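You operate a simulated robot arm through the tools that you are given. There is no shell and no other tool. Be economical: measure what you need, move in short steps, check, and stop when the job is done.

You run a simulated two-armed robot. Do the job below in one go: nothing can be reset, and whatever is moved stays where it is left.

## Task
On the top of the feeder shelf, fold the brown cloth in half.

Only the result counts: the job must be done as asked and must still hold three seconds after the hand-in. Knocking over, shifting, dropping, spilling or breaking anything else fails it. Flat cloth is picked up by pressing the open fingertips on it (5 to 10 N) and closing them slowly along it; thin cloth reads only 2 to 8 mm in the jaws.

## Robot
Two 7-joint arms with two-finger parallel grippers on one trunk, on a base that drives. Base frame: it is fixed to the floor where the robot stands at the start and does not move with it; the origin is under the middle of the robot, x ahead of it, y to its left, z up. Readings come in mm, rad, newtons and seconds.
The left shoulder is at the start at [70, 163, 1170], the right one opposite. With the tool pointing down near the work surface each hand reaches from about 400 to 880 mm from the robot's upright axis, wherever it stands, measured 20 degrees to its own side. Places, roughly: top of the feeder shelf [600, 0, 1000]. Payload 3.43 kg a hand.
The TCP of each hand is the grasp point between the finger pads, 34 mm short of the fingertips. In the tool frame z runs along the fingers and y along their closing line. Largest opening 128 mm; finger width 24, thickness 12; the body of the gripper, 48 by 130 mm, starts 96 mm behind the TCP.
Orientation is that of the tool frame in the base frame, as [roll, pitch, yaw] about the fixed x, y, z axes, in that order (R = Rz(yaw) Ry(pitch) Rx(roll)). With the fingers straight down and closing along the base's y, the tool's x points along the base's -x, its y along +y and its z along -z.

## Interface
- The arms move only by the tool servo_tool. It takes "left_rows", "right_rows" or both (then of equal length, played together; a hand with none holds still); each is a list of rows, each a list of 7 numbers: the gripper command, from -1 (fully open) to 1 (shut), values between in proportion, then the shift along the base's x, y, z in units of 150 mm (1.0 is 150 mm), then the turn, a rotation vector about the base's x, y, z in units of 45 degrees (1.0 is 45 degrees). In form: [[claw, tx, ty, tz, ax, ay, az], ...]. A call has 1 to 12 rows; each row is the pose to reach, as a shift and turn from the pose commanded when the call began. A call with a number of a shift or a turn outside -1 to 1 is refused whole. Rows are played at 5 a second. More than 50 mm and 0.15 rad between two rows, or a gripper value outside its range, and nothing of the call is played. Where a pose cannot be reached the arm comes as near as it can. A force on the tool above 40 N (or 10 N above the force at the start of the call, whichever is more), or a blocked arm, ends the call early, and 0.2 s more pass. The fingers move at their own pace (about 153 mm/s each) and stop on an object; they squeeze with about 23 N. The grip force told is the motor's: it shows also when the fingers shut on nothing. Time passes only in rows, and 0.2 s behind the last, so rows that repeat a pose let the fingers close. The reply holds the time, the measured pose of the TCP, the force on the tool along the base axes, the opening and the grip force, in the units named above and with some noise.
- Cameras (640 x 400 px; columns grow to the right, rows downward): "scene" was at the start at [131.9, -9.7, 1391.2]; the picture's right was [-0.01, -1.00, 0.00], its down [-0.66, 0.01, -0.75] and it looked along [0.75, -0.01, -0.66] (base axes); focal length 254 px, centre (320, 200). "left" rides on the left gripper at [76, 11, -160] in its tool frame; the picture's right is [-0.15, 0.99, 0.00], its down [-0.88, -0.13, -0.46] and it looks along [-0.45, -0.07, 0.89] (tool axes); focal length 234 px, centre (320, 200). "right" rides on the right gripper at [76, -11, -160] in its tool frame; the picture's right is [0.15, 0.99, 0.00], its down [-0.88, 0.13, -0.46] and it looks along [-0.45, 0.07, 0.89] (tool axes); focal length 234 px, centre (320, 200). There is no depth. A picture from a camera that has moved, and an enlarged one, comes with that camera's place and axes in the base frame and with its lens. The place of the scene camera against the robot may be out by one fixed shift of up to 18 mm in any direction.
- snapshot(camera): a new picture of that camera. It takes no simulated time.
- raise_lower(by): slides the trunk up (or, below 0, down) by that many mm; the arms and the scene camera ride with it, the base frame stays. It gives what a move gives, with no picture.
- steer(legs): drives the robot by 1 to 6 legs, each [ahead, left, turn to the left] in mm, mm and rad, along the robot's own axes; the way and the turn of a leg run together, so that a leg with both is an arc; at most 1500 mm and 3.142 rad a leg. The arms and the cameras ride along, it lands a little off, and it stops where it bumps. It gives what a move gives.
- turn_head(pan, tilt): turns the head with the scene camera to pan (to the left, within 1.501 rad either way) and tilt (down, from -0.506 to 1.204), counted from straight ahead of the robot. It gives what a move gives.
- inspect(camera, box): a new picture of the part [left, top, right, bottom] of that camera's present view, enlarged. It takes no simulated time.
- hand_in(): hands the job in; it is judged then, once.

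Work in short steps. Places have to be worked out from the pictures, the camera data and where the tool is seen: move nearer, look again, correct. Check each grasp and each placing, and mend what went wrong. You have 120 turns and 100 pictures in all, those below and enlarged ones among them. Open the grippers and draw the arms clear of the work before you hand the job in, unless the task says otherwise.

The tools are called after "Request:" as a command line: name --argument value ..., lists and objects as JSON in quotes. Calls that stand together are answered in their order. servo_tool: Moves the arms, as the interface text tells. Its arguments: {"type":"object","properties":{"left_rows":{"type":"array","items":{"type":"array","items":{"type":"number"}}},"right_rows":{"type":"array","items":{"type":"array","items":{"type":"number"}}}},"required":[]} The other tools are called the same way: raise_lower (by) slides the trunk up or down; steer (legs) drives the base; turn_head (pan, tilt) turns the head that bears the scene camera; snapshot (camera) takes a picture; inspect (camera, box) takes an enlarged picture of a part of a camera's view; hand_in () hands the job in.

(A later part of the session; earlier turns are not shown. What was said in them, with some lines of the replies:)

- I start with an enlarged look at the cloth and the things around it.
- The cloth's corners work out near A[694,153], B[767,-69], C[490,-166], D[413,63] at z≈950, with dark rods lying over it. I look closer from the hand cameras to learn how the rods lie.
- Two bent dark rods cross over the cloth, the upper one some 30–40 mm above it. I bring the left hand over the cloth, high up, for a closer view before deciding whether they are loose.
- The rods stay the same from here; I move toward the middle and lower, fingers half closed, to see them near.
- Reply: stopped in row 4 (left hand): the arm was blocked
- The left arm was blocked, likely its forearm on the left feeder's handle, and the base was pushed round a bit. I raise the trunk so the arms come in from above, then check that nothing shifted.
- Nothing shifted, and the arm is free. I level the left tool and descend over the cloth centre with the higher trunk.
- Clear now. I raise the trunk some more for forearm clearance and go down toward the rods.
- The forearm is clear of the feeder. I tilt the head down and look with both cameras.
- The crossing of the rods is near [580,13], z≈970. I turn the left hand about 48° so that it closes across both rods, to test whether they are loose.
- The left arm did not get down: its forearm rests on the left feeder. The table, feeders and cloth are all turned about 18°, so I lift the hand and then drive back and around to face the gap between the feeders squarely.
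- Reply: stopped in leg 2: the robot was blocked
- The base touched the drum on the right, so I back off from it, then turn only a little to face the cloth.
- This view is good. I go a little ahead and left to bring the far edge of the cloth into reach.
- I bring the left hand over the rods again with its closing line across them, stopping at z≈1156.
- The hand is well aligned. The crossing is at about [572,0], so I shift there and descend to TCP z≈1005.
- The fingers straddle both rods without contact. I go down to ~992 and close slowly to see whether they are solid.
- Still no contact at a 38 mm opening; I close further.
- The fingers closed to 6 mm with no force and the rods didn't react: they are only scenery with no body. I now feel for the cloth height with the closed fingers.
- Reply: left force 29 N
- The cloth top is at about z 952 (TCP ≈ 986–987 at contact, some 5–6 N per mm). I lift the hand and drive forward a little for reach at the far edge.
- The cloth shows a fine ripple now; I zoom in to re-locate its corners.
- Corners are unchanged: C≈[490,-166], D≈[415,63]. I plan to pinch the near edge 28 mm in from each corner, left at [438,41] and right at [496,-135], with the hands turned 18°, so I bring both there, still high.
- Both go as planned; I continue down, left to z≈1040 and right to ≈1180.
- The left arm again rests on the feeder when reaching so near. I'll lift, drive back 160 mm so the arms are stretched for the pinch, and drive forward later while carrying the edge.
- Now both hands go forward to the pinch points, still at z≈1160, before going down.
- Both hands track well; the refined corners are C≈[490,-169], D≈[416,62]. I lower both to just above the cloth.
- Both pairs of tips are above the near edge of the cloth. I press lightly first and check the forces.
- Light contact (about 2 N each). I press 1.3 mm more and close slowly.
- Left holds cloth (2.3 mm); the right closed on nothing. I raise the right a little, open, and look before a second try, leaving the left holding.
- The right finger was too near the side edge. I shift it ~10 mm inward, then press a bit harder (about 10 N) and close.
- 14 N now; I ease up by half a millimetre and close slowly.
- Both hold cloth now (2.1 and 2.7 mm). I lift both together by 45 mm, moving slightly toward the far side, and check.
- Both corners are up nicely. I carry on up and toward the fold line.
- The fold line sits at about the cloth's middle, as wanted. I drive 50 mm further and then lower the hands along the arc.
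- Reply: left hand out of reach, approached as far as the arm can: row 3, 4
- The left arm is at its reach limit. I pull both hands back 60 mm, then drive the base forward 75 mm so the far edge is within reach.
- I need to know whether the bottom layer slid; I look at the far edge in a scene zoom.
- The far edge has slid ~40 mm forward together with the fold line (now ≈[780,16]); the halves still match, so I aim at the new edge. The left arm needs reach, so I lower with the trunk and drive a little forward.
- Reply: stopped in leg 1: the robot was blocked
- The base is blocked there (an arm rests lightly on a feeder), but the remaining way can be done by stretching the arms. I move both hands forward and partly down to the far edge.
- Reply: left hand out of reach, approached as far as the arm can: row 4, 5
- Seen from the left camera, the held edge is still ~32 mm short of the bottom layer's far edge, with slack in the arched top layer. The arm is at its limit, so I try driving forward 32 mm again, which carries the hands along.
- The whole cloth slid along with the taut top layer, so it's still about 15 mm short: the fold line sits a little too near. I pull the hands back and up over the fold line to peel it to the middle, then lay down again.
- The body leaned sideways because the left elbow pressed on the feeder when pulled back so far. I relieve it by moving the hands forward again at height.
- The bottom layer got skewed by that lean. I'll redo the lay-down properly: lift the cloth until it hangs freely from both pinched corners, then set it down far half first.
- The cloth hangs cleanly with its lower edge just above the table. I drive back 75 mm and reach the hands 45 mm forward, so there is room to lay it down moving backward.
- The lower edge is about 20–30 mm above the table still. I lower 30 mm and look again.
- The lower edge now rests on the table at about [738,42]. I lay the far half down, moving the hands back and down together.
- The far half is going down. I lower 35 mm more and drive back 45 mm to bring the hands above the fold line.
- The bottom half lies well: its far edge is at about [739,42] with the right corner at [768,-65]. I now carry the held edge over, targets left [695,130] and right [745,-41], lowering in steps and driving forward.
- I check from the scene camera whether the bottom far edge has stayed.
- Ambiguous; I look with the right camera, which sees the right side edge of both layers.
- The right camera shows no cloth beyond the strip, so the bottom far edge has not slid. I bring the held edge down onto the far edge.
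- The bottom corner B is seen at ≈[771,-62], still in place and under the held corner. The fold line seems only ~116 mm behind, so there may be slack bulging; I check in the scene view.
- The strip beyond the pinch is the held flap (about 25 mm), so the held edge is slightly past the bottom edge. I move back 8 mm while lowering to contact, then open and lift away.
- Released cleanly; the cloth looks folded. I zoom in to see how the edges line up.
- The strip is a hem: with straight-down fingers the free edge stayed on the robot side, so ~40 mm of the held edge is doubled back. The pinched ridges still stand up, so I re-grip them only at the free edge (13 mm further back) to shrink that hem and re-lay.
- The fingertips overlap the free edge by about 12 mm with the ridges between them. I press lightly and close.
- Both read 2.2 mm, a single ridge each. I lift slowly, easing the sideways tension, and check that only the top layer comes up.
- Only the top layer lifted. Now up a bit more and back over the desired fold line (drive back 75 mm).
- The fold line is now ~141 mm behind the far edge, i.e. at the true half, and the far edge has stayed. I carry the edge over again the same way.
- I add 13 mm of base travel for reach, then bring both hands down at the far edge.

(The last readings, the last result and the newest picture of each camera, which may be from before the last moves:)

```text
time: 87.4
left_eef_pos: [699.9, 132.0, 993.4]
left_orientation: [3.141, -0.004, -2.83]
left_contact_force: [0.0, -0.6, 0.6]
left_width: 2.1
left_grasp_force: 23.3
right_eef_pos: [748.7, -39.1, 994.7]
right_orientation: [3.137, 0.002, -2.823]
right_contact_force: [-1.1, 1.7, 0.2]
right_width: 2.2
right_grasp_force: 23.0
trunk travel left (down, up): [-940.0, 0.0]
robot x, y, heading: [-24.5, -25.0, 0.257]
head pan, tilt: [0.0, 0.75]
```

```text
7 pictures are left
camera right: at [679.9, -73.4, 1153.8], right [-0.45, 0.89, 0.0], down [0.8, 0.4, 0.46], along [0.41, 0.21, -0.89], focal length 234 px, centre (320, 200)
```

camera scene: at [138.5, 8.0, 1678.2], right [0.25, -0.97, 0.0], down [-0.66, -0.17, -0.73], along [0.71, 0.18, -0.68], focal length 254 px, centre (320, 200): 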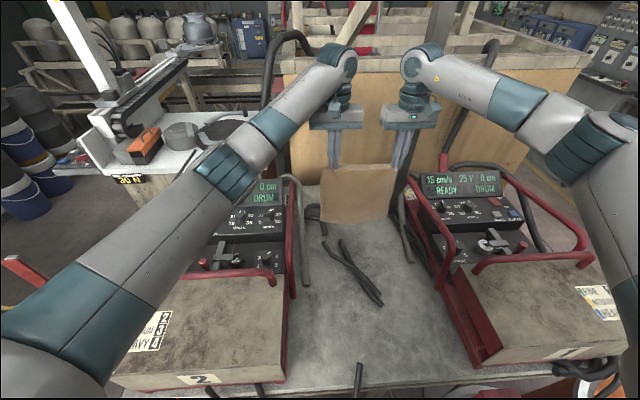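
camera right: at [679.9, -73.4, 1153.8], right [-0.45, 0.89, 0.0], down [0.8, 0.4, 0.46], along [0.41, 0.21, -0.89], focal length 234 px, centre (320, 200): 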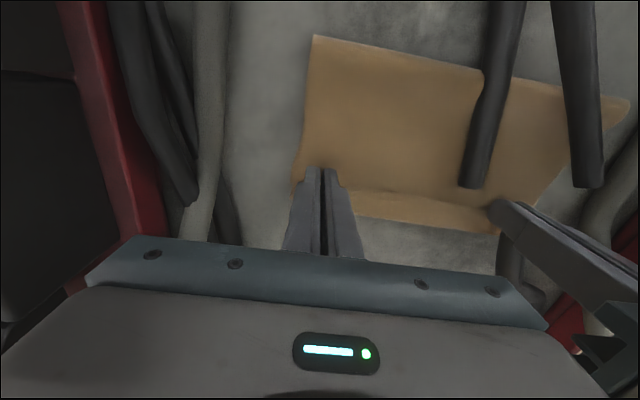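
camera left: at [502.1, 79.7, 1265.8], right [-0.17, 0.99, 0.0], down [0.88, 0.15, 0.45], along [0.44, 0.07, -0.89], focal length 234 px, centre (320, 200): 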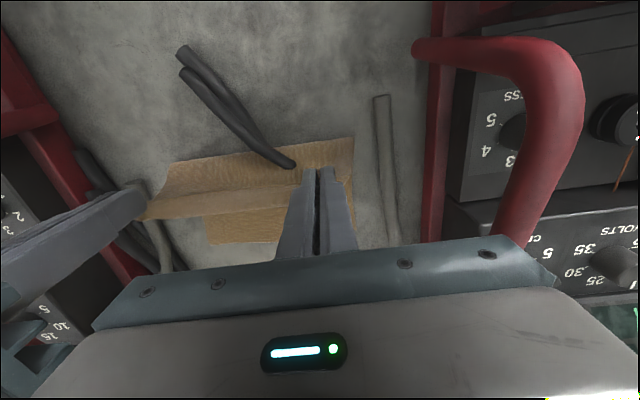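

The layers coincide well: the held free edge lies about on the bottom's far edge, with the bottom corner still at ≈[772,-58]. I lower to contact, open and lift away.

Request:
servo_tool --left_rows '[[1, 0.02, 0.006, -0.03, 0, 0, 0], [1, 0.02, 0.006, -0.03, 0, 0, 0], [0.85, 0.02, 0.006, -0.03, 0, 0, 0], [0.7, 0.02, 0.006, -0.02, 0, 0, 0], [0.6, 0.02, 0.006, 0, 0, 0, 0], [0.6, 0.02, 0.006, 0.15, 0, 0, 0], [0.6, 0.02, 0.006, 0.4, 0, 0, 0], [0.6, 0.02, 0.006, 0.7, 0, 0, 0], [0.6, 0.02, 0.006, 1, 0, 0, 0]]' --right_rows '[[1, 0.02, 0.006, -0.035, 0, 0, 0], [1, 0.02, 0.006, -0.035, 0, 0, 0], [0.85, 0.02, 0.006, -0.035, 0, 0, 0], [0.7, 0.02, 0.006, -0.02, 0, 0, 0], [0.6, 0.02, 0.006, 0, 0, 0, 0], [0.6, 0.02, 0.006, 0.15, 0, 0, 0], [0.6, 0.02, 0.006, 0.4, 0, 0, 0], [0.6, 0.02, 0.006, 0.7, 0, 0, 0], [0.6, 0.02, 0.006, 1, 0, 0, 0]]'

Request:
inspect --camera "left" --box '[130, 40, 370, 190]'

```text
time: 89.4
left_eef_pos: [701.8, 133.3, 1142.8]
left_orientation: [-3.141, -0.005, -2.83]
left_contact_force: [0.2, 0.5, 0.3]
left_width: 25.5
left_grasp_force: 0.0
right_eef_pos: [751.8, -39.1, 1147.4]
right_orientation: [3.137, 0.003, -2.824]
right_contact_force: [0.7, 1.1, 0.3]
right_width: 25.5
right_grasp_force: 0.0
trunk travel left (down, up): [-940.0, 0.0]
robot x, y, heading: [-24.5, -21.1, 0.252]
head pan, tilt: [0.0, 0.75]
```

```text
2.67 times, centred on (250, 115) of left
camera zoom: at [628.3, 121.1, 1304.6], right [-0.16, 0.99, 0.0], down [0.88, 0.15, 0.45], along [0.45, 0.07, -0.89], focal length 624 px, centre (507, 427)
```

zoom: 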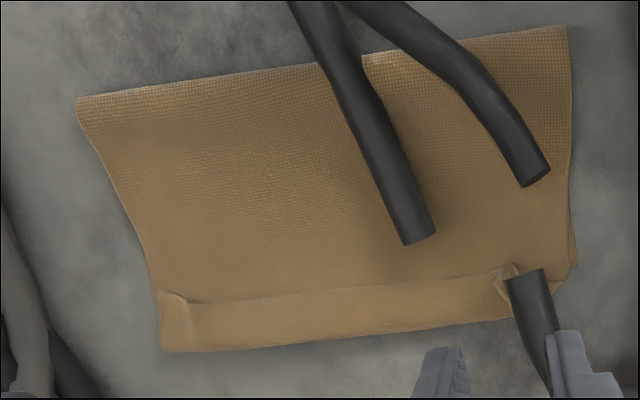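

The cloth is folded: both corner pairs lie within about 15 mm of each other, with only a narrow turned hem at the top edge. I raise the arms, open the grippers and back away.

Request:
servo_tool --left_rows '[[0.6, 0, 0, 0.3, 0, 0, 0], [0.6, 0, 0, 0.6, 0, 0, 0], [0, 0, 0, 0.9, 0, 0, 0], [-1, 0, 0, 1, 0, 0, 0], [-1, 0, 0, 1, 0, 0, 0]]' --right_rows '[[0.6, 0, 0, 0.3, 0, 0, 0], [0.6, 0, 0, 0.6, 0, 0, 0], [0, 0, 0, 0.9, 0, 0, 0], [-1, 0, 0, 1, 0, 0, 0], [-1, 0, 0, 1, 0, 0, 0]]'

Request:
steer --legs '[[-180, 0, 0]]'

Request:
snapshot --camera "scene"

Request:
inspect --camera "scene" --box '[270, 120, 430, 230]'

```text
time: 90.6
left_eef_pos: [719.9, 129.8, 1291.4]
left_orientation: [-3.141, -0.006, -2.83]
left_contact_force: [0.1, 0.6, -0.1]
left_width: 128.0
left_grasp_force: 0.1
left hand out of reach, approached as far as the arm can: row 2, 3, 4, 5
right_eef_pos: [752.7, -37.7, 1295.3]
right_orientation: [3.139, 0.002, -2.824]
right_contact_force: [0.0, -0.4, -0.1]
right_width: 128.1
right_grasp_force: 0.0
trunk travel left (down, up): [-940.0, 0.0]
robot x, y, heading: [-27.2, -25.9, 0.253]
head pan, tilt: [0.0, 0.75]
```

```text
time: 92.1
left_eef_pos: [553.5, 87.3, 1288.7]
left_orientation: [3.141, -0.009, -2.83]
left_contact_force: [0.8, -0.2, -1.0]
left_width: 128.2
left_grasp_force: 0.0
right_eef_pos: [586.2, -83.6, 1292.4]
right_orientation: [3.139, -0.002, -2.824]
right_contact_force: [0.4, -0.5, 0.7]
right_width: 128.1
right_grasp_force: 0.1
trunk travel left (down, up): [-940.0, 0.0]
robot x, y, heading: [-196.6, -71.6, 0.253]
head pan, tilt: [0.0, 0.75]
```

```text
5 pictures are left
camera scene: at [-66.9, -45.4, 1677.7], right [0.25, -0.97, 0.0], down [-0.66, -0.17, -0.73], along [0.71, 0.18, -0.68], focal length 254 px, centre (320, 200)
```

scene: 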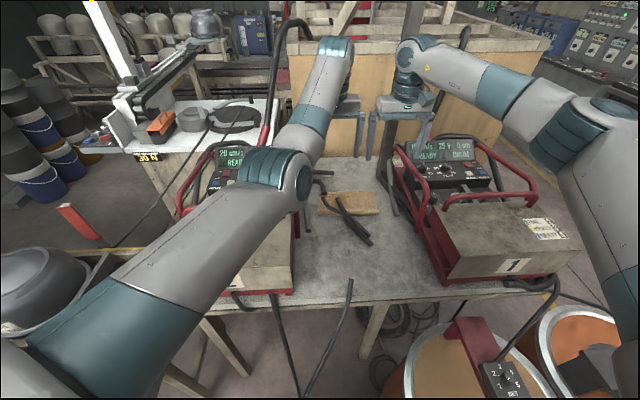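

```text
3.64 times, centred on (350, 175) of scene
camera zoom: at [-66.9, -45.4, 1677.7], right [0.25, -0.97, 0.0], down [-0.66, -0.17, -0.73], along [0.71, 0.18, -0.68], focal length 922 px, centre (211, 291)
```

zoom: 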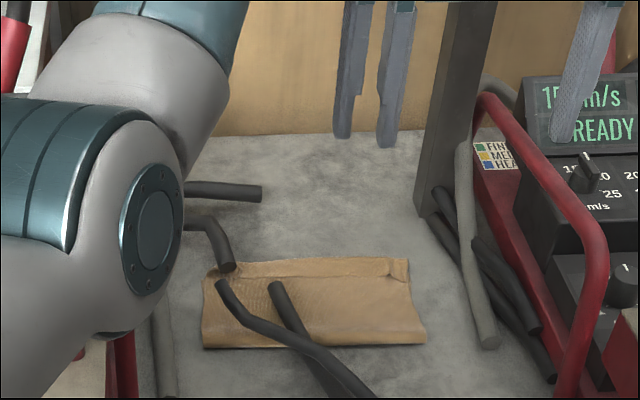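

The cloth lies folded and still, and the arms are clear and open, so I hand in.

Request:
hand_in

```text
The job is handed in.
```

I folded the brown cloth in half on the feeder shelf and handed the job in. Both corner pairs sit within about 15 mm of each other. A hem of about 28 mm is turned back along the upper edge, so the crease is about 30 mm off the true middle.

Along the way the robot's base touched the drum once and the left arm pressed on the left feeder a few times. I saw no sign in the pictures that either had moved.
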